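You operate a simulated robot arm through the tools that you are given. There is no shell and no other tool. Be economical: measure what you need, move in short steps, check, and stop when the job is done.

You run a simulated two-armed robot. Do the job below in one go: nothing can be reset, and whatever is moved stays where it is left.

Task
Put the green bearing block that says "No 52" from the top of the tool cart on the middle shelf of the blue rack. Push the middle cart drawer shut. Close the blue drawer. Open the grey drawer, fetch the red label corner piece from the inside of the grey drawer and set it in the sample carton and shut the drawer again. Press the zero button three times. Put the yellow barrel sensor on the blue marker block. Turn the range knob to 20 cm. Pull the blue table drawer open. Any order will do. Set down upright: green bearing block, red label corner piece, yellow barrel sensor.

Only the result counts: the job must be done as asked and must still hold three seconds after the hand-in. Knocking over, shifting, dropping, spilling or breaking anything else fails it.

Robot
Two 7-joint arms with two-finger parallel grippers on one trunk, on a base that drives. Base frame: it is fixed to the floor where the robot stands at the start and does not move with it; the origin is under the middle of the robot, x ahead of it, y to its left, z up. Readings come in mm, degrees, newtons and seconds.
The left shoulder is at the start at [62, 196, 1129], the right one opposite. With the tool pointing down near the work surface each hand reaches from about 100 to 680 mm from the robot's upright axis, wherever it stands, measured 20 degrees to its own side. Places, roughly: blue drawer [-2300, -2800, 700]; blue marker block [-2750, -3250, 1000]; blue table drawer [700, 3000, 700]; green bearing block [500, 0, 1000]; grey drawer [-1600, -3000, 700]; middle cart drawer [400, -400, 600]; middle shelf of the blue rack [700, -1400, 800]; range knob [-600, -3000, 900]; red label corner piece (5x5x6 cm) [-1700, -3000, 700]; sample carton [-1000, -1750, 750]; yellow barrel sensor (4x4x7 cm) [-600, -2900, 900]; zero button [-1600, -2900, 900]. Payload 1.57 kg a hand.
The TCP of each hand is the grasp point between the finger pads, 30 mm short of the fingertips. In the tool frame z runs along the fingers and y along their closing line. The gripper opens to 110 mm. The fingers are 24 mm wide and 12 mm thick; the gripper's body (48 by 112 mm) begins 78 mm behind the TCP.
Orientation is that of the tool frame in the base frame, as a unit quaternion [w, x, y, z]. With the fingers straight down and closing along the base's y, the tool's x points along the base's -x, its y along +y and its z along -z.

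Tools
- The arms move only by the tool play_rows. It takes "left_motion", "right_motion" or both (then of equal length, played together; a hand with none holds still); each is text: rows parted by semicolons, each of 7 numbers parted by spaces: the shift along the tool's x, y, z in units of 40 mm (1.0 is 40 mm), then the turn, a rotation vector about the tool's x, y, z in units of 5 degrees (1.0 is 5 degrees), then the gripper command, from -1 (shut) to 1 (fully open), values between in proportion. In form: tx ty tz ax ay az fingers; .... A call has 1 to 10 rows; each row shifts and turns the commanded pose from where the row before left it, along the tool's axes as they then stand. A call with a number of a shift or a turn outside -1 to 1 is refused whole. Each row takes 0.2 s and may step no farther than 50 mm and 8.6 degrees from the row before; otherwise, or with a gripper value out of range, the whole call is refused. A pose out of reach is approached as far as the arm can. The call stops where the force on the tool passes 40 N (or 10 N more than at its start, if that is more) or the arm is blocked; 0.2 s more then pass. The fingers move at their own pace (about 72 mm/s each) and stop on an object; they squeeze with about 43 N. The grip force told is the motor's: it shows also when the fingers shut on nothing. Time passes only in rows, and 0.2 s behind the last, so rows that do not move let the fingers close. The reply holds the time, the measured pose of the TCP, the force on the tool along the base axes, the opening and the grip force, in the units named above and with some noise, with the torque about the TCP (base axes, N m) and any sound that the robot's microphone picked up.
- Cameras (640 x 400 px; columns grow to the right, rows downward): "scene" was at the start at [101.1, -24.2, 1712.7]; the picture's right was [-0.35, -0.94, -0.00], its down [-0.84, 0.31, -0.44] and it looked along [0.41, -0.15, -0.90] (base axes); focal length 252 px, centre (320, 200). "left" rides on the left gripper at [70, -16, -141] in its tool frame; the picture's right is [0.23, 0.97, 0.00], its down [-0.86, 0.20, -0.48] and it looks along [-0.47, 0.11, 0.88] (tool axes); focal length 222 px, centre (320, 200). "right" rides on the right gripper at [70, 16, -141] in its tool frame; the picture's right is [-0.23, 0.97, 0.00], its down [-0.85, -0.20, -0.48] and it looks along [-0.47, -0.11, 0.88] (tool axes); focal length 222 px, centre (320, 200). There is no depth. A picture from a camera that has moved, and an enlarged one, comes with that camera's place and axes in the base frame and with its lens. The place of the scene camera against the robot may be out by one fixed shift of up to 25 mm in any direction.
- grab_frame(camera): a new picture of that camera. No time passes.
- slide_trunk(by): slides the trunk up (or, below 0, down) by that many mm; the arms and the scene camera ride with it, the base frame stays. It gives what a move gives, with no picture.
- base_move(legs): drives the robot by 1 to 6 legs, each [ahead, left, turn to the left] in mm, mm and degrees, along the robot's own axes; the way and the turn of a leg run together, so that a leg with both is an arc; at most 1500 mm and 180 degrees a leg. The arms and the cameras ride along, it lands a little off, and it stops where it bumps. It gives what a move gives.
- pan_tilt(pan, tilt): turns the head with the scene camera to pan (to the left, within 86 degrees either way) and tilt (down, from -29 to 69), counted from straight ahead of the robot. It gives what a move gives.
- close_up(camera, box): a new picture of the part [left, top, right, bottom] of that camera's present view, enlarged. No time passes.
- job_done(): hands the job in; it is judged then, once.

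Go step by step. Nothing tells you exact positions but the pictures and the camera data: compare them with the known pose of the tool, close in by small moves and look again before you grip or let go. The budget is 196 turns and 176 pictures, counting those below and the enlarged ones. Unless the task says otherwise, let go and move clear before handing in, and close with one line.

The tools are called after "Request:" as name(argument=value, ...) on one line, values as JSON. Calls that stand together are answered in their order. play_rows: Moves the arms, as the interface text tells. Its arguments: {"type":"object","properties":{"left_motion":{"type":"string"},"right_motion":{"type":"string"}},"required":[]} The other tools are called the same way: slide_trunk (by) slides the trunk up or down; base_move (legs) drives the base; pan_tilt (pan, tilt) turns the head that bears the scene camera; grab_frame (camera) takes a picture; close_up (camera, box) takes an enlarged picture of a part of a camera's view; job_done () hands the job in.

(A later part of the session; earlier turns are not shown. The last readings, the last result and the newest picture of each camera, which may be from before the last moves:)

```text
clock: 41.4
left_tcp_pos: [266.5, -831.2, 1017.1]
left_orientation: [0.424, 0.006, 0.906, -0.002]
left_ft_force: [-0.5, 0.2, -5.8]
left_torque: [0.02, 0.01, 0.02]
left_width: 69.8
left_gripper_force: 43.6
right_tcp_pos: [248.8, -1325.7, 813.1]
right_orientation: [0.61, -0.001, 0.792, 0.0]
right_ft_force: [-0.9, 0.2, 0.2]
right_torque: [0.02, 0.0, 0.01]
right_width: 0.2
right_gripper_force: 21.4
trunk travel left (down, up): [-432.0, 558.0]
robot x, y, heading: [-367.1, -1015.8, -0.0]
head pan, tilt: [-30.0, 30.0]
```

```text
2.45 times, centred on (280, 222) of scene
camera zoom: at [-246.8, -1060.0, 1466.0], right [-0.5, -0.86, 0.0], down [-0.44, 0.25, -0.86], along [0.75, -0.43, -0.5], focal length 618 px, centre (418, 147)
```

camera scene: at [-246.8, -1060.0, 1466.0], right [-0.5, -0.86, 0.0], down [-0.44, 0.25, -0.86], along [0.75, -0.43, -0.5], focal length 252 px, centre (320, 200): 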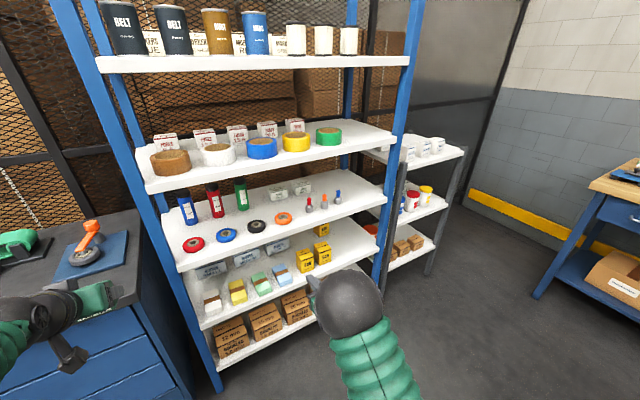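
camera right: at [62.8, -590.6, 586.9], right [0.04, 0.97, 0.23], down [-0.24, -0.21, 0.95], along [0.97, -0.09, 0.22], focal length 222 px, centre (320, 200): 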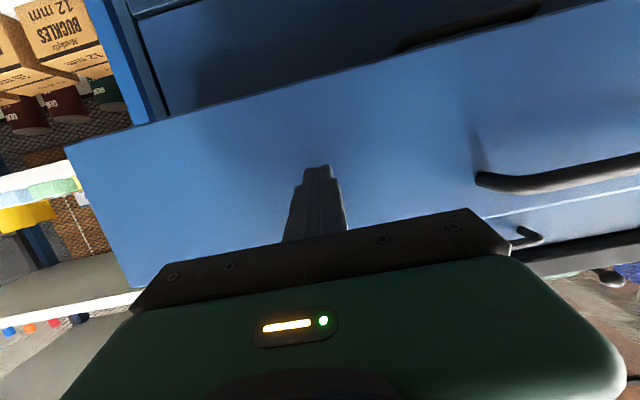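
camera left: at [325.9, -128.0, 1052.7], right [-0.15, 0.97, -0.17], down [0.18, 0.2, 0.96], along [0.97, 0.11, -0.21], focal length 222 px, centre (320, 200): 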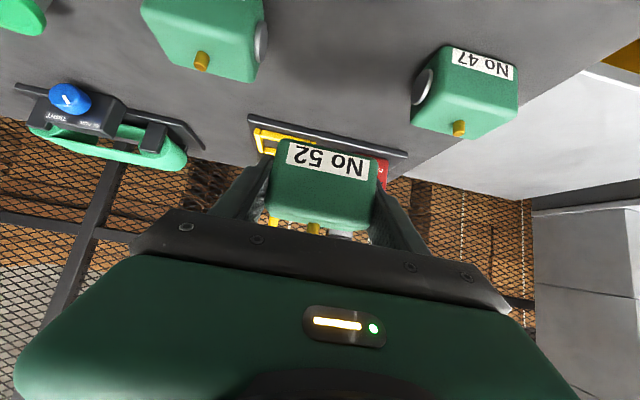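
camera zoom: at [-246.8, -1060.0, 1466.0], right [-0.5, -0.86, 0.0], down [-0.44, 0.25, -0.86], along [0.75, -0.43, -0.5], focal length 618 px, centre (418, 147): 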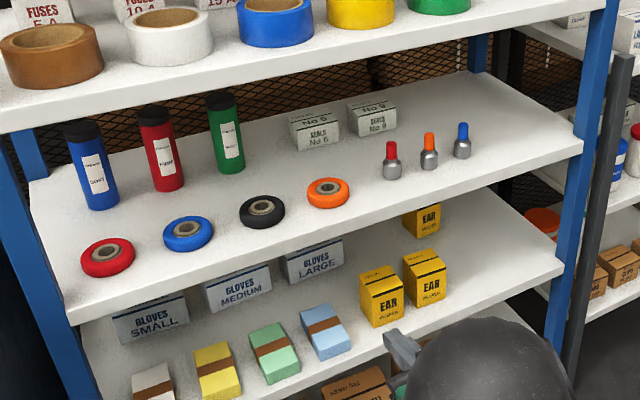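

The middle shelf is the third one; its right-front area (x≈650, y≈-1810) is free. I'll first tuck the right arm to vertical to clear the neighbouring grey rack.

Request:
play_rows(right_motion="0.26 0 -0.96 0 0 0 -1;0.26 0 -0.96 0 0 0 -1;0.26 0 -0.96 0 0 0 -1;0 0 0 0 1 0 -1;0 0 0 0 1 0 -1;0 0 0 0 1 0 -1;0 0 0 0 1 0 -1;0 0 0 0 1 0 -1;0 0 0 0 1 0 -1;0 0 0 0 1 0 -1")

Request:
play_rows(right_motion="0 0 0 0 1 0 -1;0 0 0 0 1 0 -1;0 0 0 0 1 0 -1;0 0 0 0 1 0 -1;0 0 0 0 1 0 -1;0 0 0 0 1 0 -1;0 0 0 0 1 0 -1;0 0 0 0 1 0 -1;1 0 0 0 0 0 -1;1 0 0 0 0 0 -1")

Request:
base_move(legs=[[0, -900, 0]])

Request:
grab_frame(camera="left")

Request:
pan_tilt(pan=0, tilt=30)

Request:
grab_frame(camera="scene")

```text
clock: 43.6
left_tcp_pos: [265.6, -831.4, 1017.7]
left_orientation: [0.424, 0.006, 0.906, -0.002]
left_ft_force: [0.1, 0.5, -5.2]
left_torque: [0.0, 0.05, 0.03]
left_width: 70.0
left_gripper_force: 42.8
right_tcp_pos: [130.6, -1325.8, 814.2]
right_orientation: [0.342, -0.001, 0.94, -0.001]
right_ft_force: [0.2, 0.2, 0.1]
right_torque: [0.01, 0.0, -0.03]
right_width: 0.0
right_gripper_force: 20.8
trunk travel left (down, up): [-432.0, 558.0]
robot x, y, heading: [-366.6, -1015.1, -0.1]
head pan, tilt: [-30.0, 30.0]
```

```text
clock: 45.8
left_tcp_pos: [266.4, -831.1, 1018.3]
left_orientation: [0.423, 0.005, 0.906, -0.001]
left_ft_force: [-0.7, 0.2, -6.2]
left_torque: [-0.01, 0.02, 0.02]
left_width: 69.7
left_gripper_force: 42.9
right_tcp_pos: [47.4, -1327.0, 812.8]
right_orientation: [0.001, 0.0, 1.0, 0.0]
right_ft_force: [-0.7, -0.6, -0.3]
right_torque: [-0.03, 0.0, -0.02]
right_width: 0.1
right_gripper_force: 21.5
trunk travel left (down, up): [-432.0, 558.0]
robot x, y, heading: [-370.9, -1014.0, -0.1]
head pan, tilt: [-30.0, 30.0]
```

```text
clock: 50.6
left_tcp_pos: [261.9, -1740.4, 1016.7]
left_orientation: [0.424, 0.006, 0.906, -0.003]
left_ft_force: [-0.5, -0.2, -5.8]
left_torque: [-0.04, 0.04, 0.0]
left_width: 69.8
left_gripper_force: 43.0
right_tcp_pos: [43.9, -2234.6, 812.1]
right_orientation: [0.001, 0.001, 1.0, -0.001]
right_ft_force: [0.7, 0.0, 0.0]
right_torque: [-0.01, -0.01, 0.0]
right_width: 0.0
right_gripper_force: 21.2
trunk travel left (down, up): [-432.0, 558.0]
robot x, y, heading: [-374.4, -1925.1, -0.1]
head pan, tilt: [-30.0, 30.0]
```

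```text
144 pictures are left
camera left: at [109.8, -1753.5, 1054.2], right [-0.13, 0.98, -0.17], down [0.18, 0.2, 0.96], along [0.97, 0.1, -0.21], focal length 222 px, centre (320, 200)
```

left: 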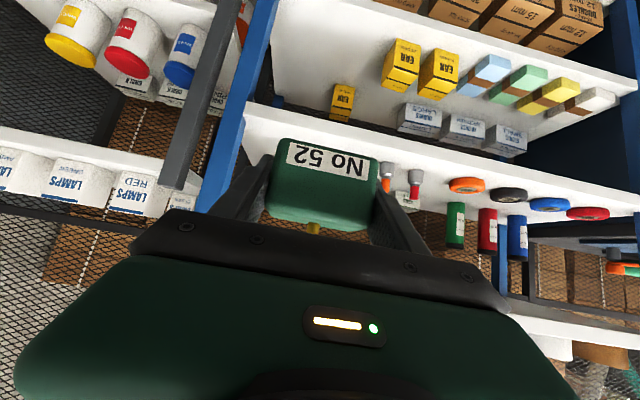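

```text
clock: 51.5
left_tcp_pos: [262.4, -1741.3, 1018.8]
left_orientation: [0.423, 0.005, 0.906, -0.002]
left_ft_force: [0.7, 0.1, -5.6]
left_torque: [0.0, 0.04, 0.0]
left_width: 69.8
left_gripper_force: 42.9
right_tcp_pos: [43.3, -2236.4, 812.2]
right_orientation: [0.002, 0.0, 1.0, -0.001]
right_ft_force: [0.5, -0.3, 0.4]
right_torque: [0.02, 0.03, -0.02]
right_width: 0.0
right_gripper_force: 21.5
trunk travel left (down, up): [-432.0, 558.0]
robot x, y, heading: [-377.2, -1923.6, -0.3]
head pan, tilt: [0.0, 30.0]
```

```text
143 pictures are left
camera scene: at [-238.5, -1924.3, 1466.1], right [-0.01, -1.0, 0.0], down [-0.5, 0.0, -0.86], along [0.86, 0.0, -0.5], focal length 252 px, centre (320, 200)
```

scene: 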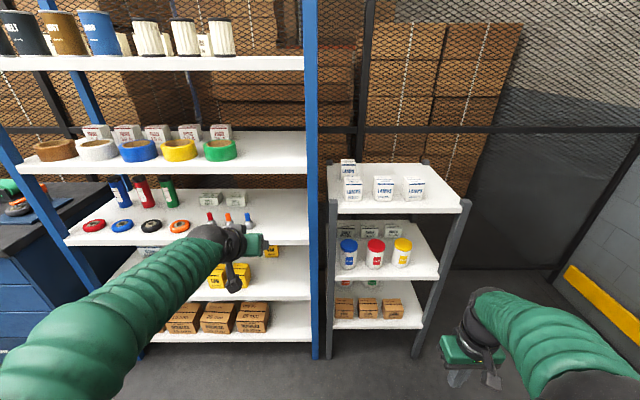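

The shelf front edge is at about x≈505 and shelf top z≈850. The free spot is around y≈-1765, and I'll approach in steps.

Request:
base_move(legs=[[180, 0, 0]])

Request:
play_rows(left_motion="0.56 -0.2 0.47 0 0 0 -1;0.56 -0.2 0.47 0 0 0 -1;0.56 -0.2 0.47 0 0 0 -1;0 0 0 0 0 0 -1")

Request:
grab_frame(camera="left")

Request:
pan_tilt(pan=20, tilt=35)

Request:
grab_frame(camera="scene")

```text
clock: 53.0
left_tcp_pos: [442.0, -1744.5, 1019.0]
left_orientation: [0.424, 0.007, 0.906, -0.001]
left_ft_force: [0.1, 0.5, -6.2]
left_torque: [0.04, -0.01, 0.01]
left_width: 69.9
left_gripper_force: 43.0
right_tcp_pos: [221.5, -2239.1, 813.2]
right_orientation: [0.003, 0.002, 1.0, -0.001]
right_ft_force: [-0.1, -0.7, -0.5]
right_torque: [-0.02, 0.01, -0.02]
right_width: 0.0
right_gripper_force: 21.1
trunk travel left (down, up): [-432.0, 558.0]
robot x, y, heading: [-193.0, -1924.7, -0.5]
head pan, tilt: [0.0, 30.0]
```

```text
clock: 54.0
left_tcp_pos: [437.8, -1768.9, 931.3]
left_orientation: [0.424, 0.006, 0.906, -0.002]
left_ft_force: [-0.8, -0.1, -6.2]
left_torque: [-0.01, 0.01, 0.01]
left_width: 69.8
left_gripper_force: 43.6
right_tcp_pos: [220.0, -2240.4, 813.0]
right_orientation: [0.002, 0.003, 1.0, -0.001]
right_ft_force: [-0.9, -0.7, -0.2]
right_torque: [0.0, -0.01, -0.03]
right_width: 0.0
right_gripper_force: 21.7
trunk travel left (down, up): [-432.0, 558.0]
robot x, y, heading: [-192.5, -1924.1, -0.4]
head pan, tilt: [0.0, 30.0]
```

```text
142 pictures are left
camera left: at [285.0, -1782.1, 968.3], right [-0.13, 0.98, -0.17], down [0.18, 0.19, 0.96], along [0.97, 0.09, -0.2], focal length 222 px, centre (320, 200)
```

left: 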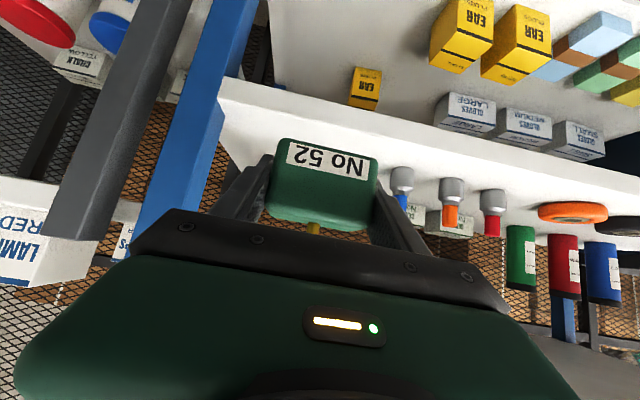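

```text
clock: 54.9
left_tcp_pos: [439.4, -1768.3, 930.6]
left_orientation: [0.424, 0.007, 0.906, -0.002]
left_ft_force: [-0.6, -0.6, -7.3]
left_torque: [0.01, 0.0, -0.01]
left_width: 69.9
left_gripper_force: 43.2
right_tcp_pos: [220.2, -2239.5, 812.2]
right_orientation: [0.002, 0.002, 1.0, -0.001]
right_ft_force: [-0.6, -0.2, -0.8]
right_torque: [0.03, -0.02, 0.0]
right_width: 0.0
right_gripper_force: 20.8
trunk travel left (down, up): [-432.0, 558.0]
robot x, y, heading: [-193.9, -1925.7, -0.3]
head pan, tilt: [20.0, 35.0]
```

```text
141 pictures are left
camera scene: at [-67.4, -1895.9, 1458.3], right [0.33, -0.94, 0.0], down [-0.54, -0.19, -0.82], along [0.77, 0.27, -0.58], focal length 252 px, centre (320, 200)
```

scene: 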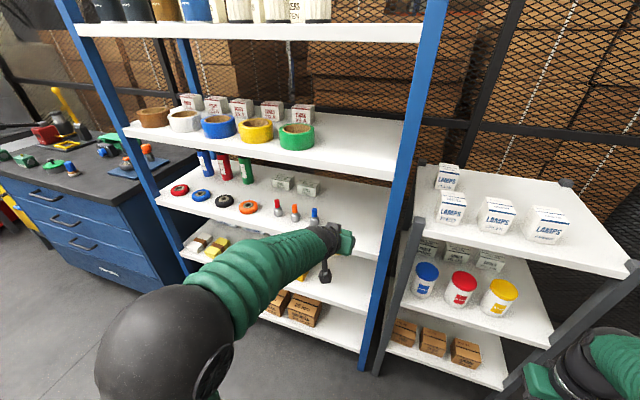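

The shelf top is at about z≈838 and the front row of items at x≈573. I'll drive the block in over the shelf.

Request:
base_move(legs=[[150, 0, 0]])

Request:
grab_frame(camera="left")

Request:
grab_frame(camera="scene")

```text
clock: 56.2
left_tcp_pos: [588.5, -1771.5, 931.2]
left_orientation: [0.424, 0.009, 0.906, -0.003]
left_ft_force: [0.4, 1.1, -6.2]
left_torque: [-0.01, 0.03, 0.0]
left_width: 69.9
left_gripper_force: 43.3
right_tcp_pos: [367.9, -2241.3, 813.5]
right_orientation: [0.002, 0.004, 1.0, -0.001]
right_ft_force: [-0.3, 0.7, 0.1]
right_torque: [-0.01, 0.04, 0.03]
right_width: 0.0
right_gripper_force: 21.2
trunk travel left (down, up): [-432.0, 558.0]
robot x, y, heading: [-46.0, -1925.2, -0.5]
head pan, tilt: [20.0, 35.0]
```

```text
140 pictures are left
camera left: at [433.8, -1784.2, 967.9], right [-0.13, 0.98, -0.17], down [0.18, 0.19, 0.96], along [0.97, 0.09, -0.21], focal length 222 px, centre (320, 200)
```

left: 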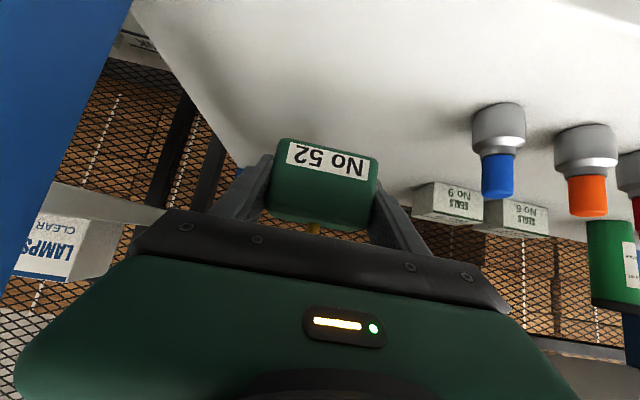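

```text
139 pictures are left
camera scene: at [80.7, -1897.2, 1458.3], right [0.33, -0.94, 0.0], down [-0.54, -0.19, -0.82], along [0.77, 0.27, -0.58], focal length 252 px, centre (320, 200)
```

scene: 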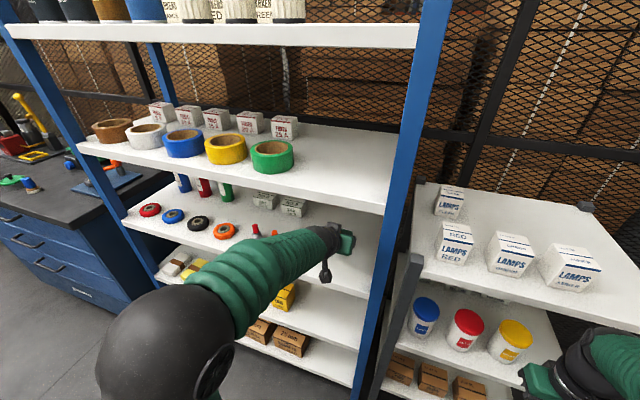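

Request:
play_rows(left_motion="0.431 0 0.362 0 0 0 -1;0.431 0 0.362 0 0 0 -1;0.096 0 0.08 0 0 0 -1;0 0 0 0 0 0 -1")

Request:
grab_frame(camera="left")

```text
clock: 57.2
left_tcp_pos: [586.3, -1768.9, 881.6]
left_orientation: [0.424, 0.009, 0.906, -0.003]
left_ft_force: [-0.3, 0.8, -5.9]
left_torque: [0.03, -0.02, 0.02]
left_width: 69.4
left_gripper_force: 43.0
right_tcp_pos: [367.7, -2241.7, 812.9]
right_orientation: [0.003, 0.004, 1.0, -0.001]
right_ft_force: [-0.2, 0.0, 0.0]
right_torque: [-0.01, 0.02, -0.01]
right_width: 0.0
right_gripper_force: 21.4
trunk travel left (down, up): [-432.0, 558.0]
robot x, y, heading: [-47.7, -1923.9, -0.6]
head pan, tilt: [20.0, 35.0]
```

```text
138 pictures are left
camera left: at [432.6, -1783.0, 918.3], right [-0.13, 0.98, -0.17], down [0.18, 0.19, 0.96], along [0.97, 0.09, -0.2], focal length 222 px, centre (320, 200)
```

left: 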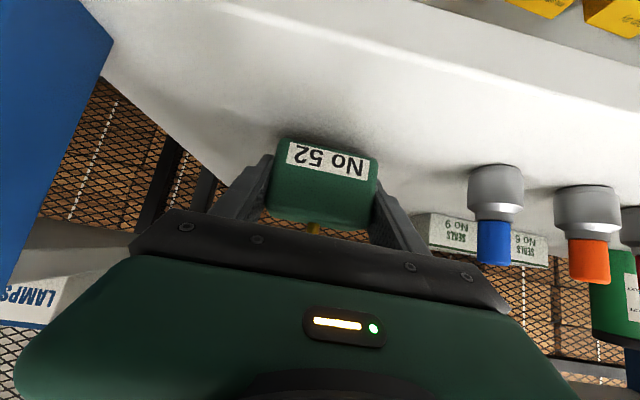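

Request:
play_rows(left_motion="0.05 0 0.042 0 0 0 -1;0.05 0 0.042 0 0 0 -1;0 0 0 0 0 0 -1")

```text
clock: 58.0
left_tcp_pos: [587.0, -1770.3, 877.9]
left_orientation: [0.424, 0.007, 0.906, -0.002]
left_ft_force: [0.9, -0.9, -5.9]
left_torque: [-0.01, 0.05, 0.02]
left_width: 69.7
left_gripper_force: 42.9
right_tcp_pos: [366.8, -2241.4, 813.9]
right_orientation: [0.002, 0.003, 1.0, -0.001]
right_ft_force: [-1.4, 0.5, -0.3]
right_torque: [-0.01, -0.01, 0.0]
right_width: 0.1
right_gripper_force: 21.4
trunk travel left (down, up): [-432.0, 558.0]
robot x, y, heading: [-45.7, -1926.0, -0.6]
head pan, tilt: [20.0, 35.0]
```

Request:
play_rows(left_motion="0.05 0 0.042 0 0 0 -1;0.05 0 0.042 0 0 0 -1;0 0 0 0 0 0 -1")

```text
clock: 58.8
left_tcp_pos: [586.4, -1770.6, 871.7]
left_orientation: [0.424, 0.008, 0.906, -0.002]
left_ft_force: [-0.2, -0.2, -6.7]
left_torque: [0.02, 0.01, -0.04]
left_width: 69.9
left_gripper_force: 43.0
right_tcp_pos: [366.8, -2241.5, 813.4]
right_orientation: [0.003, 0.004, 1.0, -0.001]
right_ft_force: [0.7, -1.0, 0.6]
right_torque: [0.01, 0.0, -0.01]
right_width: 0.0
right_gripper_force: 21.5
trunk travel left (down, up): [-432.0, 558.0]
robot x, y, heading: [-44.8, -1924.5, -0.6]
head pan, tilt: [20.0, 35.0]
```

Request:
play_rows(left_motion="0.05 0 0.042 0 0 0 -1;0 0 0 0 0 0 -1")

Request:
close_up(camera="left", box=[200, 100, 440, 250])

```text
clock: 59.4
left_tcp_pos: [586.1, -1770.9, 868.9]
left_orientation: [0.424, 0.008, 0.906, -0.003]
left_ft_force: [0.3, -0.1, -6.4]
left_torque: [0.02, 0.02, 0.02]
left_width: 69.4
left_gripper_force: 42.5
right_tcp_pos: [368.0, -2241.8, 813.7]
right_orientation: [0.003, 0.004, 1.0, 0.0]
right_ft_force: [-0.1, 0.4, 0.0]
right_torque: [0.01, -0.01, 0.01]
right_width: 0.0
right_gripper_force: 21.9
trunk travel left (down, up): [-432.0, 558.0]
robot x, y, heading: [-48.2, -1926.2, -0.5]
head pan, tilt: [20.0, 35.0]
```

```text
2.67 times, centred on (320, 175) of left
camera zoom: at [432.7, -1783.5, 905.8], right [-0.13, 0.98, -0.17], down [0.18, 0.19, 0.96], along [0.97, 0.09, -0.2], focal length 592 px, centre (320, 267)
```

zoom: 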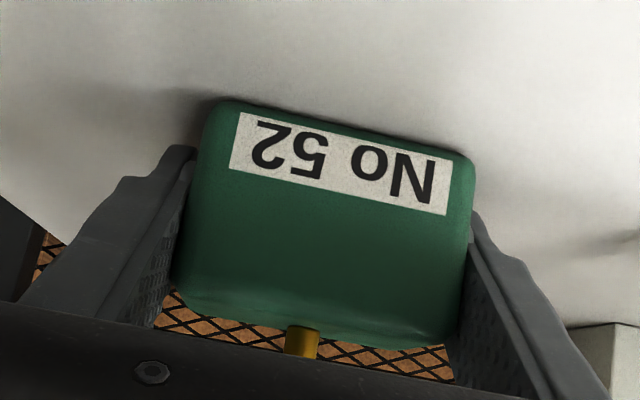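

Very close to the shelf now; I'll lower in 2 mm steps until the force changes.

Request:
play_rows(left_motion="0.04 0 0.033 0 0 0 -1;0.04 0 0.033 0 0 0 -1;0 0 0 0 0 0 -1")

```text
clock: 60.2
left_tcp_pos: [586.0, -1769.9, 869.6]
left_orientation: [0.428, 0.008, 0.904, -0.003]
left_ft_force: [4.6, 2.9, 13.3]
left_torque: [-0.63, 0.28, 0.11]
left_width: 69.6
left_gripper_force: 43.5
right_tcp_pos: [366.5, -2241.4, 813.3]
right_orientation: [0.003, 0.003, 1.0, -0.002]
right_ft_force: [-0.4, 0.2, -0.1]
right_torque: [0.04, 0.02, 0.02]
right_width: 0.2
right_gripper_force: 21.0
trunk travel left (down, up): [-432.0, 558.0]
robot x, y, heading: [-46.0, -1929.1, -0.6]
head pan, tilt: [20.0, 35.0]
```

Contact. I'll release and back out along the finger axis.

Request:
play_rows(left_motion="0 0 0 0 0 0 0.3;0 0 0 0 0 0 0.64;0 0 0 0 0 0 0.64;0 0 -0.5 0 0 0 0.64;0 0 -0.8 0 0 0 0.64;0 0 -0.8 0 0 0 0.64;0 0 -0.8 0 0 0 0.64;0 0 0 0 0 0 0.64")

Request:
grab_frame(camera="left")

```text
clock: 62.0
left_tcp_pos: [504.6, -1769.6, 935.3]
left_orientation: [0.425, 0.009, 0.905, 0.001]
left_ft_force: [-0.2, -0.2, 0.0]
left_torque: [-0.02, -0.01, 0.0]
left_width: 90.3
left_gripper_force: 0.1
left hand out of reach, approached as far as the arm can: row 7
right_tcp_pos: [365.1, -2241.8, 813.4]
right_orientation: [0.003, 0.004, 1.0, 0.001]
right_ft_force: [0.2, -0.7, 0.6]
right_torque: [0.02, 0.01, -0.01]
right_width: 0.1
right_gripper_force: 21.4
trunk travel left (down, up): [-432.0, 558.0]
robot x, y, heading: [-48.8, -1924.7, -0.3]
head pan, tilt: [20.0, 35.0]
```

```text
136 pictures are left
camera left: at [351.4, -1784.2, 970.2], right [-0.13, 0.98, -0.17], down [0.18, 0.19, 0.96], along [0.97, 0.09, -0.2], focal length 222 px, centre (320, 200)
```

left: 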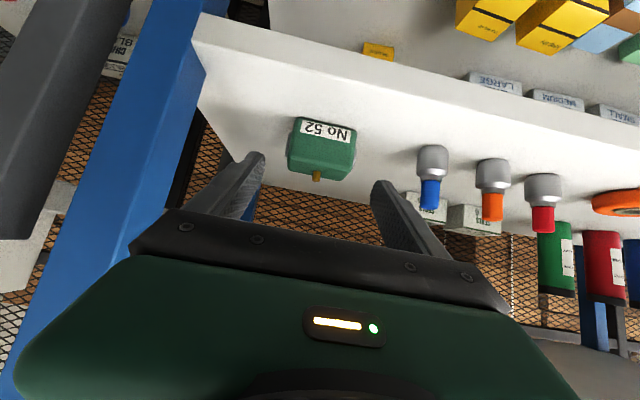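

Block 52 is standing on the middle shelf. I'll back out, turn to face the −y benches and look.

Request:
base_move(legs=[[-170, 0, 0], [0, 0, -90]])

Request:
pan_tilt(pan=0, tilt=20)

Request:
grab_frame(camera="scene")

Request:
pan_tilt(pan=60, tilt=30)

Request:
grab_frame(camera="scene")

Request:
pan_tilt(pan=-60, tilt=25)

Request:
grab_frame(camera="scene")

```text
clock: 67.3
left_tcp_pos: [-62.2, -2475.2, 934.8]
left_orientation: [0.301, 0.645, 0.636, -0.299]
left_ft_force: [-0.1, 0.6, -0.2]
left_torque: [0.0, -0.01, -0.01]
left_width: 89.9
left_gripper_force: 0.1
right_tcp_pos: [-533.1, -2339.2, 814.5]
right_orientation: [0.001, 0.707, 0.707, -0.003]
right_ft_force: [-0.7, 0.2, 0.3]
right_torque: [0.0, 0.01, 0.0]
right_width: 0.0
right_gripper_force: 21.1
trunk travel left (down, up): [-432.0, 558.0]
robot x, y, heading: [-215.2, -1924.3, -90.4]
head pan, tilt: [20.0, 35.0]
```

```text
clock: 68.1
left_tcp_pos: [-60.7, -2475.6, 932.3]
left_orientation: [0.3, 0.645, 0.635, -0.301]
left_ft_force: [0.2, -0.4, 0.4]
left_torque: [0.0, 0.01, 0.0]
left_width: 90.3
left_gripper_force: 0.1
right_tcp_pos: [-533.3, -2339.1, 814.6]
right_orientation: [0.002, 0.708, 0.706, -0.004]
right_ft_force: [-0.1, 0.3, -0.6]
right_torque: [0.04, 0.01, -0.04]
right_width: 0.0
right_gripper_force: 21.4
trunk travel left (down, up): [-432.0, 558.0]
robot x, y, heading: [-222.8, -1920.5, -90.2]
head pan, tilt: [0.0, 20.0]
```

```text
135 pictures are left
camera scene: at [-210.6, -2049.9, 1482.3], right [-1.0, 0.0, 0.0], down [0.0, 0.34, -0.94], along [0.0, -0.94, -0.34], focal length 252 px, centre (320, 200)
```

scene: 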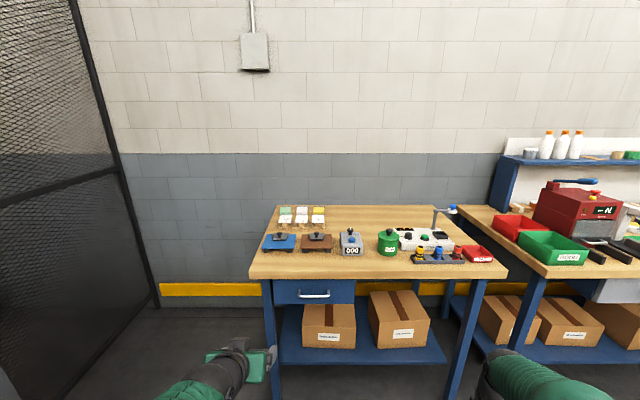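

```text
clock: 69.4
left_tcp_pos: [-62.1, -2475.9, 935.2]
left_orientation: [0.3, 0.646, 0.634, -0.3]
left_ft_force: [-0.4, -0.1, 0.1]
left_torque: [-0.01, 0.01, 0.02]
left_width: 90.4
left_gripper_force: 0.1
right_tcp_pos: [-533.7, -2338.6, 813.5]
right_orientation: [0.002, 0.708, 0.706, -0.003]
right_ft_force: [-0.4, -0.6, 0.0]
right_torque: [-0.01, 0.01, 0.0]
right_width: 0.1
right_gripper_force: 20.9
trunk travel left (down, up): [-432.0, 558.0]
robot x, y, heading: [-216.7, -1924.1, -90.3]
head pan, tilt: [60.0, 30.0]
```

```text
134 pictures are left
camera scene: at [-132.0, -2002.4, 1466.4], right [-0.51, -0.86, 0.0], down [-0.43, 0.25, -0.87], along [0.75, -0.44, -0.5], focal length 252 px, centre (320, 200)
```

scene: 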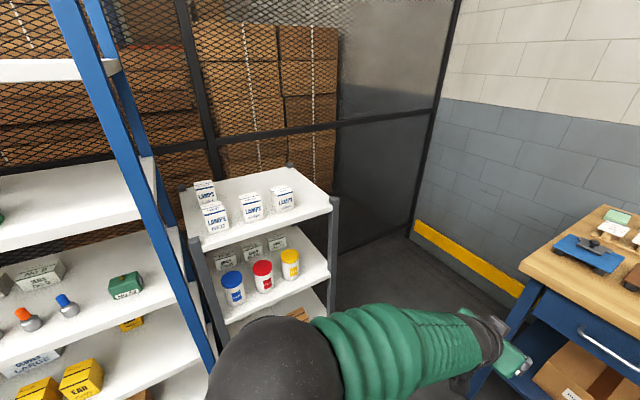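

```text
clock: 71.4
left_tcp_pos: [-62.2, -2475.5, 935.2]
left_orientation: [0.301, 0.645, 0.635, -0.301]
left_ft_force: [0.1, -1.2, -0.4]
left_torque: [0.01, 0.0, -0.01]
left_width: 90.1
left_gripper_force: 0.1
right_tcp_pos: [-533.2, -2339.4, 814.2]
right_orientation: [0.002, 0.709, 0.706, -0.003]
right_ft_force: [-1.0, 1.3, 0.7]
right_torque: [0.02, 0.01, -0.06]
right_width: 0.0
right_gripper_force: 21.3
trunk travel left (down, up): [-432.0, 558.0]
robot x, y, heading: [-219.0, -1928.0, -90.2]
head pan, tilt: [-60.0, 25.0]
```

```text
133 pictures are left
camera scene: at [-290.2, -2002.5, 1474.3], right [-0.5, 0.87, 0.0], down [0.37, 0.21, -0.91], along [-0.79, -0.45, -0.42], focal length 252 px, centre (320, 200)
```

scene: 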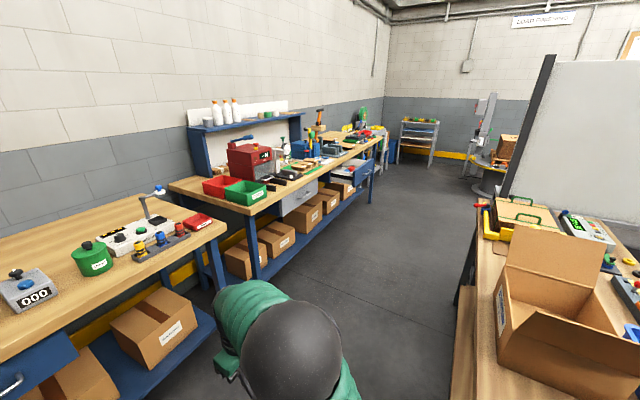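

Request:
base_move(legs=[[150, -330, 0]])

Request:
pan_tilt(pan=0, tilt=45)

Request:
grab_frame(camera="scene")

Request:
close_up(camera="scene", box=[240, 100, 480, 250])

```text
clock: 73.6
left_tcp_pos: [-347.8, -2622.3, 935.3]
left_orientation: [0.288, 0.68, 0.595, -0.317]
left_ft_force: [1.9, -0.3, 0.0]
left_torque: [-0.04, 0.04, -0.06]
left_width: 89.9
left_gripper_force: 0.2
right_tcp_pos: [-797.3, -2431.6, 815.9]
right_orientation: [0.005, 0.744, 0.668, -0.004]
right_ft_force: [1.4, -0.9, 0.6]
right_torque: [-0.02, 0.07, 0.01]
right_width: 0.0
right_gripper_force: 21.0
trunk travel left (down, up): [-432.0, 558.0]
robot x, y, heading: [-441.2, -2060.5, -96.6]
head pan, tilt: [-60.0, 25.0]
stopped in leg 1: the robot was blocked; the commanded pose is now the measured one
```

```text
clock: 74.9
left_tcp_pos: [-356.2, -2622.4, 936.4]
left_orientation: [0.291, 0.681, 0.594, -0.314]
left_ft_force: [0.0, 0.7, 0.0]
left_torque: [0.01, 0.01, 0.0]
left_width: 90.1
left_gripper_force: 0.1
right_tcp_pos: [-805.1, -2431.4, 812.3]
right_orientation: [0.007, 0.744, 0.668, -0.001]
right_ft_force: [0.1, 0.2, 0.1]
right_torque: [0.01, -0.01, -0.03]
right_width: 0.0
right_gripper_force: 21.2
trunk travel left (down, up): [-432.0, 558.0]
robot x, y, heading: [-445.0, -2058.3, -96.7]
head pan, tilt: [0.0, 45.0]
```

```text
132 pictures are left
camera scene: at [-444.6, -2171.9, 1443.7], right [-0.99, 0.12, 0.0], down [0.08, 0.7, -0.71], along [-0.08, -0.7, -0.71], focal length 252 px, centre (320, 200)
```

scene: 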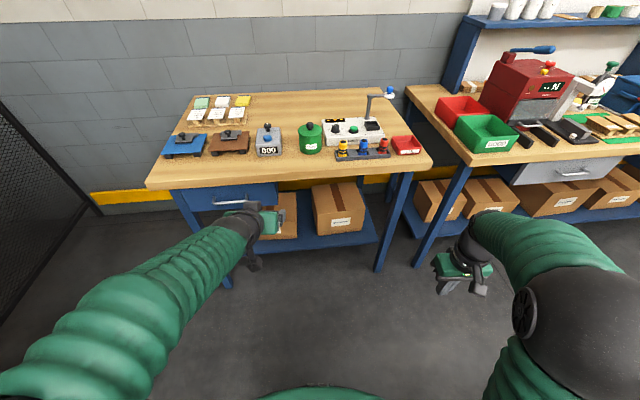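

```text
2.67 times, centred on (360, 175) of scene
camera zoom: at [-444.6, -2171.9, 1443.7], right [-0.99, 0.12, 0.0], down [0.08, 0.7, -0.71], along [-0.08, -0.7, -0.71], focal length 672 px, centre (213, 267)
```

zoom: 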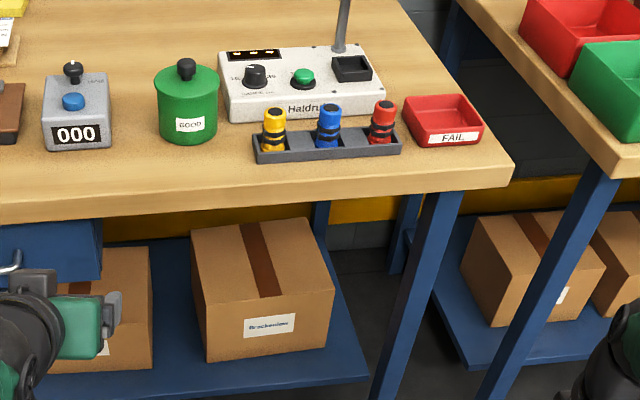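

The base bumped something. I'll check my right side toward the carton table.

Request:
pan_tilt(pan=-85, tilt=50)

Request:
grab_frame(camera="scene")

```text
clock: 76.5
left_tcp_pos: [-356.5, -2621.9, 938.1]
left_orientation: [0.291, 0.682, 0.593, -0.315]
left_ft_force: [0.7, 0.2, 0.2]
left_torque: [-0.01, 0.01, 0.0]
left_width: 89.8
left_gripper_force: 0.1
right_tcp_pos: [-804.0, -2429.7, 812.9]
right_orientation: [0.007, 0.744, 0.668, -0.002]
right_ft_force: [0.1, -0.8, -0.7]
right_torque: [0.0, 0.01, -0.03]
right_width: 0.0
right_gripper_force: 21.3
trunk travel left (down, up): [-432.0, 558.0]
robot x, y, heading: [-437.6, -2058.8, -96.8]
head pan, tilt: [-85.0, 50.0]
```

```text
130 pictures are left
camera scene: at [-512.1, -2088.9, 1436.9], right [0.03, 1.0, 0.0], down [0.77, -0.02, -0.64], along [-0.64, 0.02, -0.77], focal length 252 px, centre (320, 200)
```

scene: 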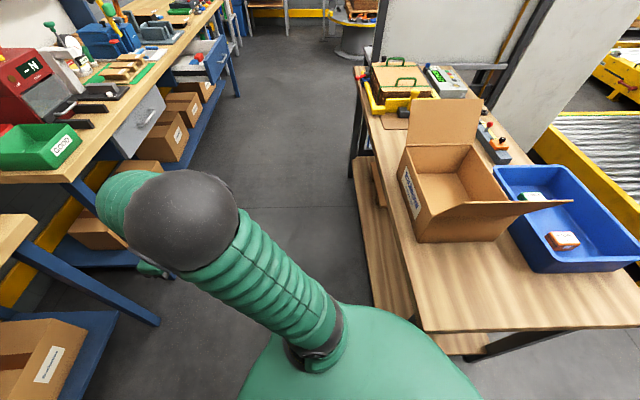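

I touched the carton table's edge; it didn't move. I'll raise the trunk, bring the left hand back to vertical, then drive forward to bench A.

Request:
slide_trunk(by=170)

Request:
play_rows(left_motion="0 0 0 0 1 0 1;0 0 0 0 1 0 1;0 0 0 0 1 0 1;0 0 0 0 1 0 1;0 0 0 0 1 0 1;0 0 0 0 1 0 1;0 0 0 0 1 0 1;0 0 0 0 1 0 1;0 0 0 0 1 0 1;0 0 0 0 1 0 1")

Request:
play_rows(left_motion="1 0 0 0 0 0 1;1 0 0 0 0 0 1;1 0 0 0 0 0 1;1 0 0 0 0 0 1;1 0 0 0 0 0 1")

Request:
base_move(legs=[[200, 0, 6.7]])

Request:
pan_tilt(pan=-10, tilt=45)

Request:
grab_frame(camera="scene")

Request:
grab_frame(camera="right")

```text
clock: 78.4
left_tcp_pos: [-357.0, -2623.6, 1107.4]
left_orientation: [0.291, 0.681, 0.594, -0.314]
left_ft_force: [-0.8, -0.3, 0.5]
left_torque: [-0.01, 0.01, 0.03]
left_width: 90.2
left_gripper_force: 0.1
right_tcp_pos: [-805.1, -2430.1, 982.7]
right_orientation: [0.007, 0.744, 0.668, -0.002]
right_ft_force: [-0.2, 0.5, 0.4]
right_torque: [0.0, -0.01, -0.01]
right_width: 0.0
right_gripper_force: 20.6
trunk travel left (down, up): [-602.0, 388.0]
robot x, y, heading: [-441.9, -2059.7, -96.9]
head pan, tilt: [-85.0, 50.0]
```

```text
clock: 80.6
left_tcp_pos: [-357.2, -2622.7, 1105.4]
left_orientation: [0.012, 0.751, 0.661, 0.004]
left_ft_force: [0.3, 0.1, -0.2]
left_torque: [0.03, 0.03, 0.01]
left_width: 109.8
left_gripper_force: 0.1
right_tcp_pos: [-805.2, -2431.5, 984.5]
right_orientation: [0.008, 0.744, 0.668, -0.002]
right_ft_force: [-0.5, -1.1, 0.4]
right_torque: [0.02, 0.03, 0.04]
right_width: 0.0
right_gripper_force: 21.2
trunk travel left (down, up): [-602.0, 388.0]
robot x, y, heading: [-437.2, -2062.2, -96.8]
head pan, tilt: [-85.0, 50.0]
```

```text
clock: 81.8
left_tcp_pos: [-330.1, -2422.5, 1104.0]
left_orientation: [0.014, 0.751, 0.661, 0.002]
left_ft_force: [-0.8, 0.4, -0.8]
left_torque: [-0.02, -0.02, 0.04]
left_width: 110.1
left_gripper_force: 0.1
right_tcp_pos: [-804.5, -2430.4, 985.0]
right_orientation: [0.008, 0.745, 0.667, -0.002]
right_ft_force: [0.2, 0.1, -0.7]
right_torque: [-0.02, -0.01, 0.02]
right_width: 0.0
right_gripper_force: 21.8
trunk travel left (down, up): [-602.0, 388.0]
robot x, y, heading: [-441.5, -2057.5, -96.6]
head pan, tilt: [-85.0, 50.0]
```

```text
clock: 83.4
left_tcp_pos: [-312.1, -2609.9, 1106.0]
left_orientation: [0.016, 0.711, 0.703, 0.007]
left_ft_force: [0.1, 0.4, -0.1]
left_torque: [-0.02, -0.08, -0.01]
left_width: 110.0
left_gripper_force: 0.1
right_tcp_pos: [-780.3, -2670.0, 981.4]
right_orientation: [0.011, 0.706, 0.709, 0.001]
right_ft_force: [-0.9, 0.4, -0.3]
right_torque: [0.03, -0.07, 0.0]
right_width: 0.0
right_gripper_force: 21.3
trunk travel left (down, up): [-602.0, 388.0]
robot x, y, heading: [-453.0, -2259.1, -90.2]
head pan, tilt: [-85.0, 50.0]
```

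```text
clock: 84.9
left_tcp_pos: [-304.6, -2611.9, 1103.4]
left_orientation: [0.013, 0.711, 0.703, 0.004]
left_ft_force: [0.1, 0.9, -0.2]
left_torque: [0.0, 0.01, 0.03]
left_width: 110.0
left_gripper_force: 0.0
right_tcp_pos: [-773.5, -2671.8, 982.4]
right_orientation: [0.008, 0.706, 0.708, -0.001]
right_ft_force: [-1.1, -1.0, 0.2]
right_torque: [0.0, -0.02, -0.03]
right_width: 0.1
right_gripper_force: 21.3
trunk travel left (down, up): [-602.0, 388.0]
robot x, y, heading: [-454.5, -2260.6, -89.9]
head pan, tilt: [-10.0, 45.0]
```

```text
129 pictures are left
camera scene: at [-460.2, -2373.4, 1613.7], right [-0.98, 0.17, 0.0], down [0.12, 0.7, -0.71], along [-0.12, -0.69, -0.71], focal length 252 px, centre (320, 200)
```

scene: 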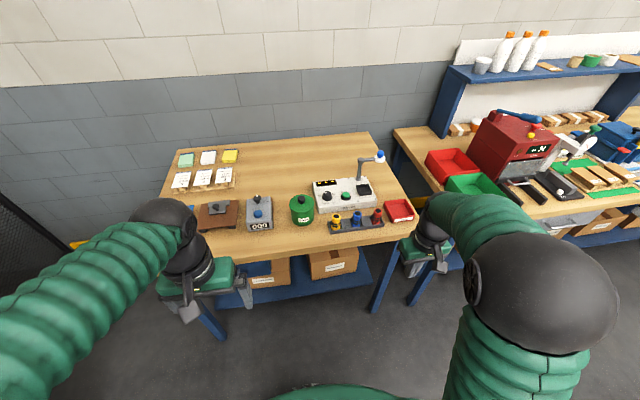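

```text
128 pictures are left
camera right: at [-758.5, -2598.7, 1122.8], right [0.98, -0.22, 0.01], down [-0.2, -0.85, 0.49], along [-0.1, -0.48, -0.87], focal length 222 px, centre (320, 200)
```

right: 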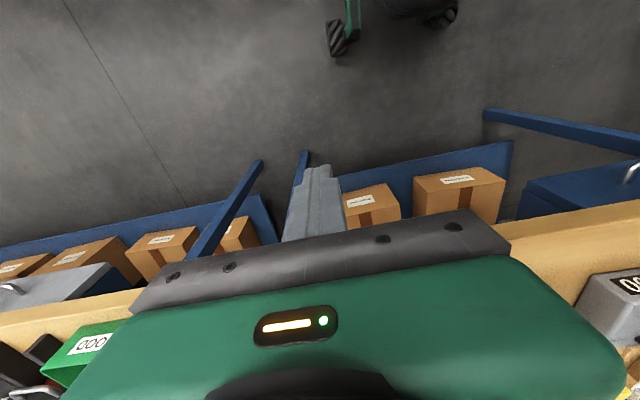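

Request:
close_up(camera="scene", box=[280, 145, 420, 233])

```text
4.55 times, centred on (350, 189) of scene
camera zoom: at [-460.2, -2373.4, 1613.7], right [-0.98, 0.17, 0.0], down [0.12, 0.7, -0.71], along [-0.12, -0.69, -0.71], focal length 1144 px, centre (184, 250)
```

zoom: 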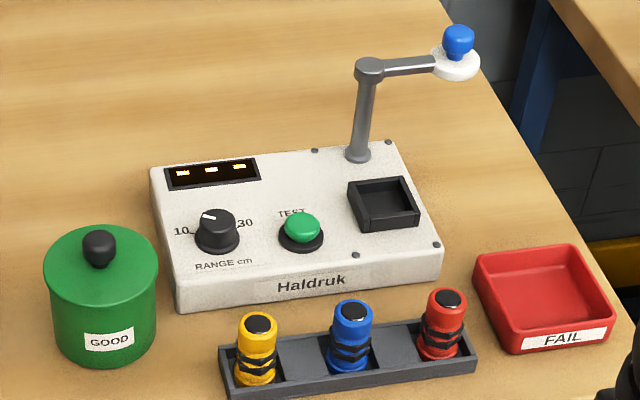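

I'll bring the right hand above the device area for a close look at the knob.

Request:
play_rows(right_motion="0 0 -1 0 0 0 1;0 0 -1 0 0 0 1;0 0 -1 0 0 0 1;0 1 0 0 0 0 1;0 1 0 0 0 0 1;0 1 0 0 0 0 1;0 1 0 0 0 0 1;0 0.2 0 0 0 0 1")

Request:
base_move(legs=[[150, 0, 0]])

Request:
grab_frame(camera="right")

```text
clock: 86.7
left_tcp_pos: [-302.4, -2610.7, 1103.2]
left_orientation: [0.012, 0.711, 0.703, 0.003]
left_ft_force: [0.1, 0.0, -0.3]
left_torque: [0.0, 0.02, -0.06]
left_width: 109.7
left_gripper_force: 0.0
right_tcp_pos: [-603.7, -2667.6, 1104.3]
right_orientation: [0.007, 0.705, 0.709, -0.002]
right_ft_force: [-0.4, -0.5, 0.5]
right_torque: [-0.01, 0.02, -0.02]
right_width: 109.9
right_gripper_force: 0.1
trunk travel left (down, up): [-602.0, 388.0]
robot x, y, heading: [-456.4, -2258.1, -89.9]
head pan, tilt: [-10.0, 45.0]
```

```text
clock: 88.0
left_tcp_pos: [-302.0, -2758.4, 1104.0]
left_orientation: [0.012, 0.711, 0.703, 0.003]
left_ft_force: [-0.5, -0.1, -0.7]
left_torque: [-0.04, 0.01, 0.0]
left_width: 110.3
left_gripper_force: 0.0
right_tcp_pos: [-604.7, -2814.2, 1104.9]
right_orientation: [0.008, 0.705, 0.709, -0.001]
right_ft_force: [-0.5, -0.6, 0.2]
right_torque: [-0.01, 0.02, 0.02]
right_width: 110.0
right_gripper_force: 0.0
trunk travel left (down, up): [-602.0, 388.0]
robot x, y, heading: [-456.0, -2407.5, -90.1]
head pan, tilt: [-10.0, 45.0]
```

```text
126 pictures are left
camera right: at [-588.1, -2740.3, 1244.9], right [0.98, -0.22, 0.01], down [-0.2, -0.85, 0.49], along [-0.1, -0.48, -0.87], focal length 222 px, centre (320, 200)
```

right: 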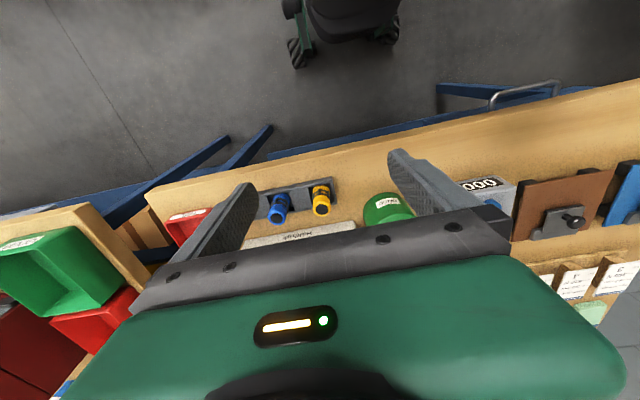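

Request:
play_rows(right_motion="-1 0 0 0 0 0 1;-1 0 0 0 0 0 1;-1 0 0 0 0 0 1;-1 0 0 0 0 0 1;-1 0 0 0 0 0 1;0 0 0 0 0 0 1")

Request:
grab_frame(camera="right")

Request:
close_up(camera="right", box=[230, 120, 410, 232])

```text
clock: 89.4
left_tcp_pos: [-302.3, -2759.8, 1103.9]
left_orientation: [0.013, 0.711, 0.703, 0.004]
left_ft_force: [0.3, -0.1, -0.6]
left_torque: [-0.06, 0.01, 0.0]
left_width: 110.1
left_gripper_force: 0.1
right_tcp_pos: [-605.1, -3015.0, 1108.3]
right_orientation: [0.008, 0.704, 0.71, -0.002]
right_ft_force: [-0.1, 1.1, -1.3]
right_torque: [-0.02, -0.03, -0.05]
right_width: 109.9
right_gripper_force: 0.0
trunk travel left (down, up): [-602.0, 388.0]
robot x, y, heading: [-456.9, -2409.7, -89.8]
head pan, tilt: [-10.0, 45.0]
```

```text
125 pictures are left
camera right: at [-589.3, -2941.3, 1247.9], right [0.98, -0.22, 0.01], down [-0.2, -0.85, 0.49], along [-0.1, -0.48, -0.87], focal length 222 px, centre (320, 200)
```

right: 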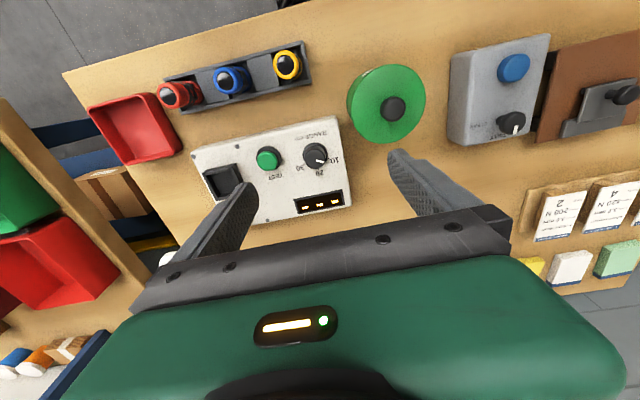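

```text
3.56 times, centred on (320, 176) of right
camera zoom: at [-589.3, -2941.3, 1247.9], right [0.98, -0.22, 0.01], down [-0.2, -0.85, 0.49], along [-0.1, -0.48, -0.87], focal length 790 px, centre (320, 285)
```

zoom: 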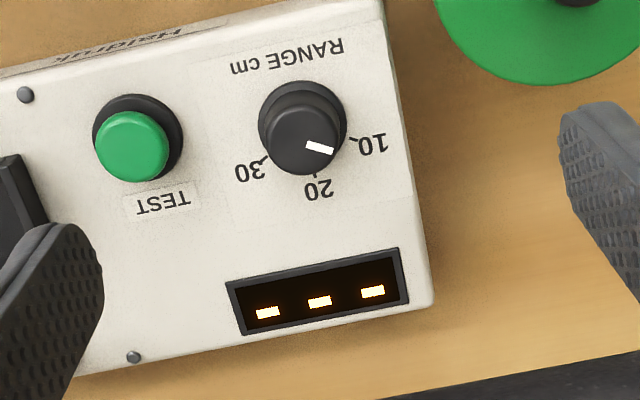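

The pointer is at 10; 20 needs about 60° about the tool z. I'll centre over the knob, pre-rotate −30°, and descend partway.

Request:
play_rows(right_motion="-0.575 -0.24 0 0 0 0 -0.05;0 0 0.9 0 0 0 -0.05;0 0 0.9 0 0 0 -0.05;0 0 0 0 0 -1 -0.05;0 0 0 0 0 -1 -0.05;0 0 0 0 0 -1 -0.05;0 0 0 0 0 -1 -0.05;0 0 0 0 0 -1 -0.05;0 0 0 0 0 -1 -0.05;0 0 0 0 0 0 -0.05")

Request:
grab_frame(camera="right")

Request:
close_up(camera="right", box=[230, 120, 410, 232])

```text
clock: 91.6
left_tcp_pos: [-302.5, -2759.8, 1104.3]
left_orientation: [0.011, 0.711, 0.703, 0.004]
left_ft_force: [-0.4, -0.9, 0.4]
left_torque: [0.0, 0.01, 0.01]
left_width: 110.1
left_gripper_force: 0.1
right_tcp_pos: [-612.6, -3039.2, 1035.8]
right_orientation: [0.007, 0.497, 0.868, -0.003]
right_ft_force: [0.1, 0.3, -0.1]
right_torque: [0.0, 0.01, 0.01]
right_width: 52.4
right_gripper_force: 0.1
trunk travel left (down, up): [-602.0, 388.0]
robot x, y, heading: [-455.9, -2405.1, -90.0]
head pan, tilt: [-10.0, 45.0]
```

```text
123 pictures are left
camera right: at [-633.3, -2967.8, 1174.8], right [0.95, 0.3, 0.0], down [0.26, -0.83, 0.49], along [0.15, -0.47, -0.87], focal length 222 px, centre (320, 200)
```

right: 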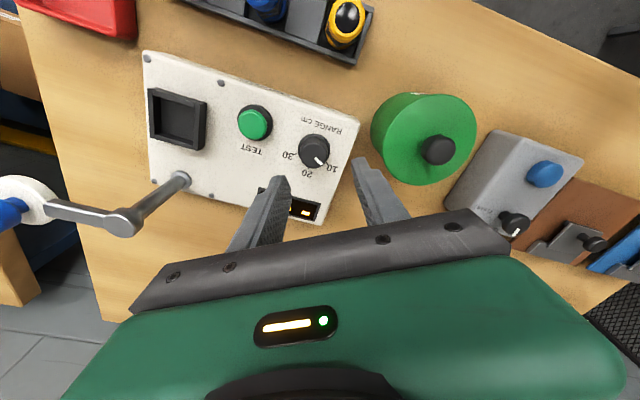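

```text
3.56 times, centred on (320, 176) of right
camera zoom: at [-633.3, -2967.8, 1174.8], right [0.95, 0.3, 0.0], down [0.26, -0.83, 0.49], along [0.15, -0.47, -0.87], focal length 790 px, centre (320, 285)
```

zoom: 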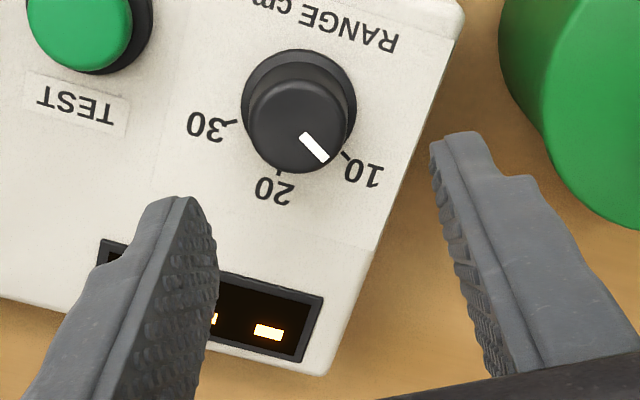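

Request:
play_rows(right_motion="-0.03 -0.13 0.9 0 0 0 -0.05;0 0 0.9 0 0 0 -0.05;0 0 0 0 0 0 -0.05")

Request:
close_up(camera="right", box=[230, 120, 410, 232])

```text
clock: 92.4
left_tcp_pos: [-302.3, -2759.1, 1104.7]
left_orientation: [0.011, 0.711, 0.703, 0.003]
left_ft_force: [0.3, -1.4, 0.1]
left_torque: [0.02, -0.02, 0.02]
left_width: 110.2
left_gripper_force: 0.1
right_tcp_pos: [-615.3, -3043.7, 962.7]
right_orientation: [0.007, 0.497, 0.868, -0.005]
right_ft_force: [0.1, -0.8, 0.3]
right_torque: [0.03, 0.01, -0.01]
right_width: 52.3
right_gripper_force: 0.0
trunk travel left (down, up): [-602.0, 388.0]
robot x, y, heading: [-451.6, -2407.3, -89.9]
head pan, tilt: [-10.0, 45.0]
```

```text
3.56 times, centred on (320, 176) of right
camera zoom: at [-636.4, -2971.3, 1103.2], right [0.95, 0.3, 0.0], down [0.26, -0.83, 0.49], along [0.15, -0.47, -0.87], focal length 790 px, centre (320, 285)
```

zoom: 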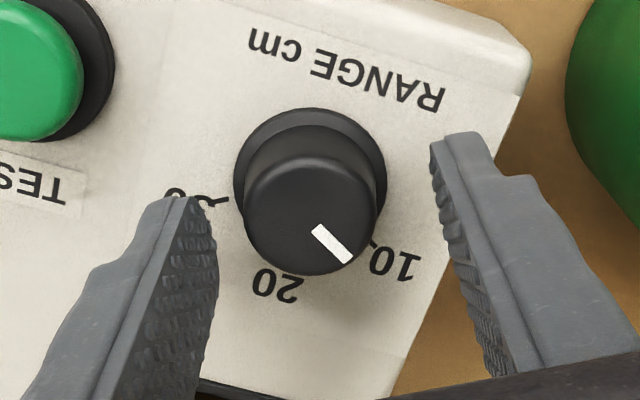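

Aligned. I'll descend 13 mm, close on the knob, and turn +60°.

Request:
play_rows(right_motion="0 -0.05 0.32 0 0 0 -0.05;0 0 0 0 0 0 -1;0 0 0 0 0 0 -1;0 0 0 0 0 0 -1")

Request:
close_up(camera="right", box=[230, 120, 410, 232])

```text
clock: 93.4
left_tcp_pos: [-302.3, -2758.4, 1103.5]
left_orientation: [0.011, 0.711, 0.703, 0.005]
left_ft_force: [0.4, 0.4, 0.1]
left_torque: [0.0, 0.02, 0.01]
left_width: 110.1
left_gripper_force: 0.0
right_tcp_pos: [-616.6, -3046.3, 950.1]
right_orientation: [0.007, 0.497, 0.868, -0.003]
right_ft_force: [0.5, -0.5, -2.6]
right_torque: [-0.82, -0.2, 0.01]
right_width: 31.9
right_gripper_force: 40.6
trunk travel left (down, up): [-602.0, 388.0]
robot x, y, heading: [-454.0, -2405.4, -90.0]
head pan, tilt: [-10.0, 45.0]
```

```text
3.56 times, centred on (320, 176) of right
camera zoom: at [-637.8, -2973.6, 1089.8], right [0.95, 0.3, 0.0], down [0.26, -0.83, 0.49], along [0.15, -0.47, -0.87], focal length 790 px, centre (320, 285)
```

zoom: 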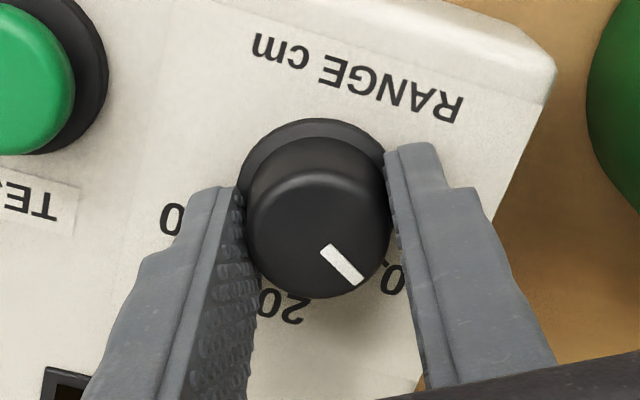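

Request:
play_rows(right_motion="0 0 0 0 0 1 -1;0 0 0 0 0 1 -1;0 0 0 0 0 1 -1;0 0 0 0 0 1 -1;0 0 0 0 0 1 -1;0 0 0 0 0 1 -1;0 0 0 0 0 1 -1;0 0 0 0 0 1 -1;0 0 0 0 0 1 -1;0 0 0 0 0 1 -1")

Request:
close_up(camera="right", box=[230, 120, 410, 232])

```text
clock: 95.6
left_tcp_pos: [-304.2, -2760.5, 1103.1]
left_orientation: [0.012, 0.711, 0.703, 0.005]
left_ft_force: [-0.1, -0.5, -0.6]
left_torque: [-0.03, 0.0, 0.02]
left_width: 110.1
left_gripper_force: 0.0
right_tcp_pos: [-618.6, -3046.0, 950.5]
right_orientation: [0.008, 0.818, 0.575, -0.001]
right_ft_force: [-7.0, -5.6, 4.8]
right_torque: [-0.42, 1.65, 0.09]
right_width: 32.0
right_gripper_force: 40.4
trunk travel left (down, up): [-602.0, 388.0]
robot x, y, heading: [-454.0, -2413.7, -90.1]
head pan, tilt: [-10.0, 45.0]
```

```text
3.56 times, centred on (320, 176) of right
camera zoom: at [-579.2, -2982.0, 1090.6], right [0.84, -0.54, 0.01], down [-0.48, -0.73, 0.48], along [-0.25, -0.41, -0.87], focal length 790 px, centre (320, 285)
```

zoom: 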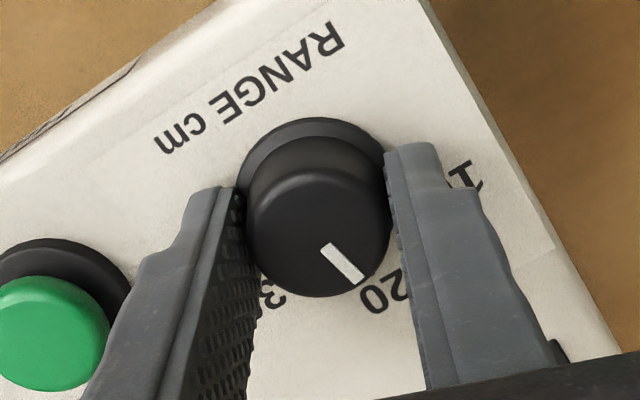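

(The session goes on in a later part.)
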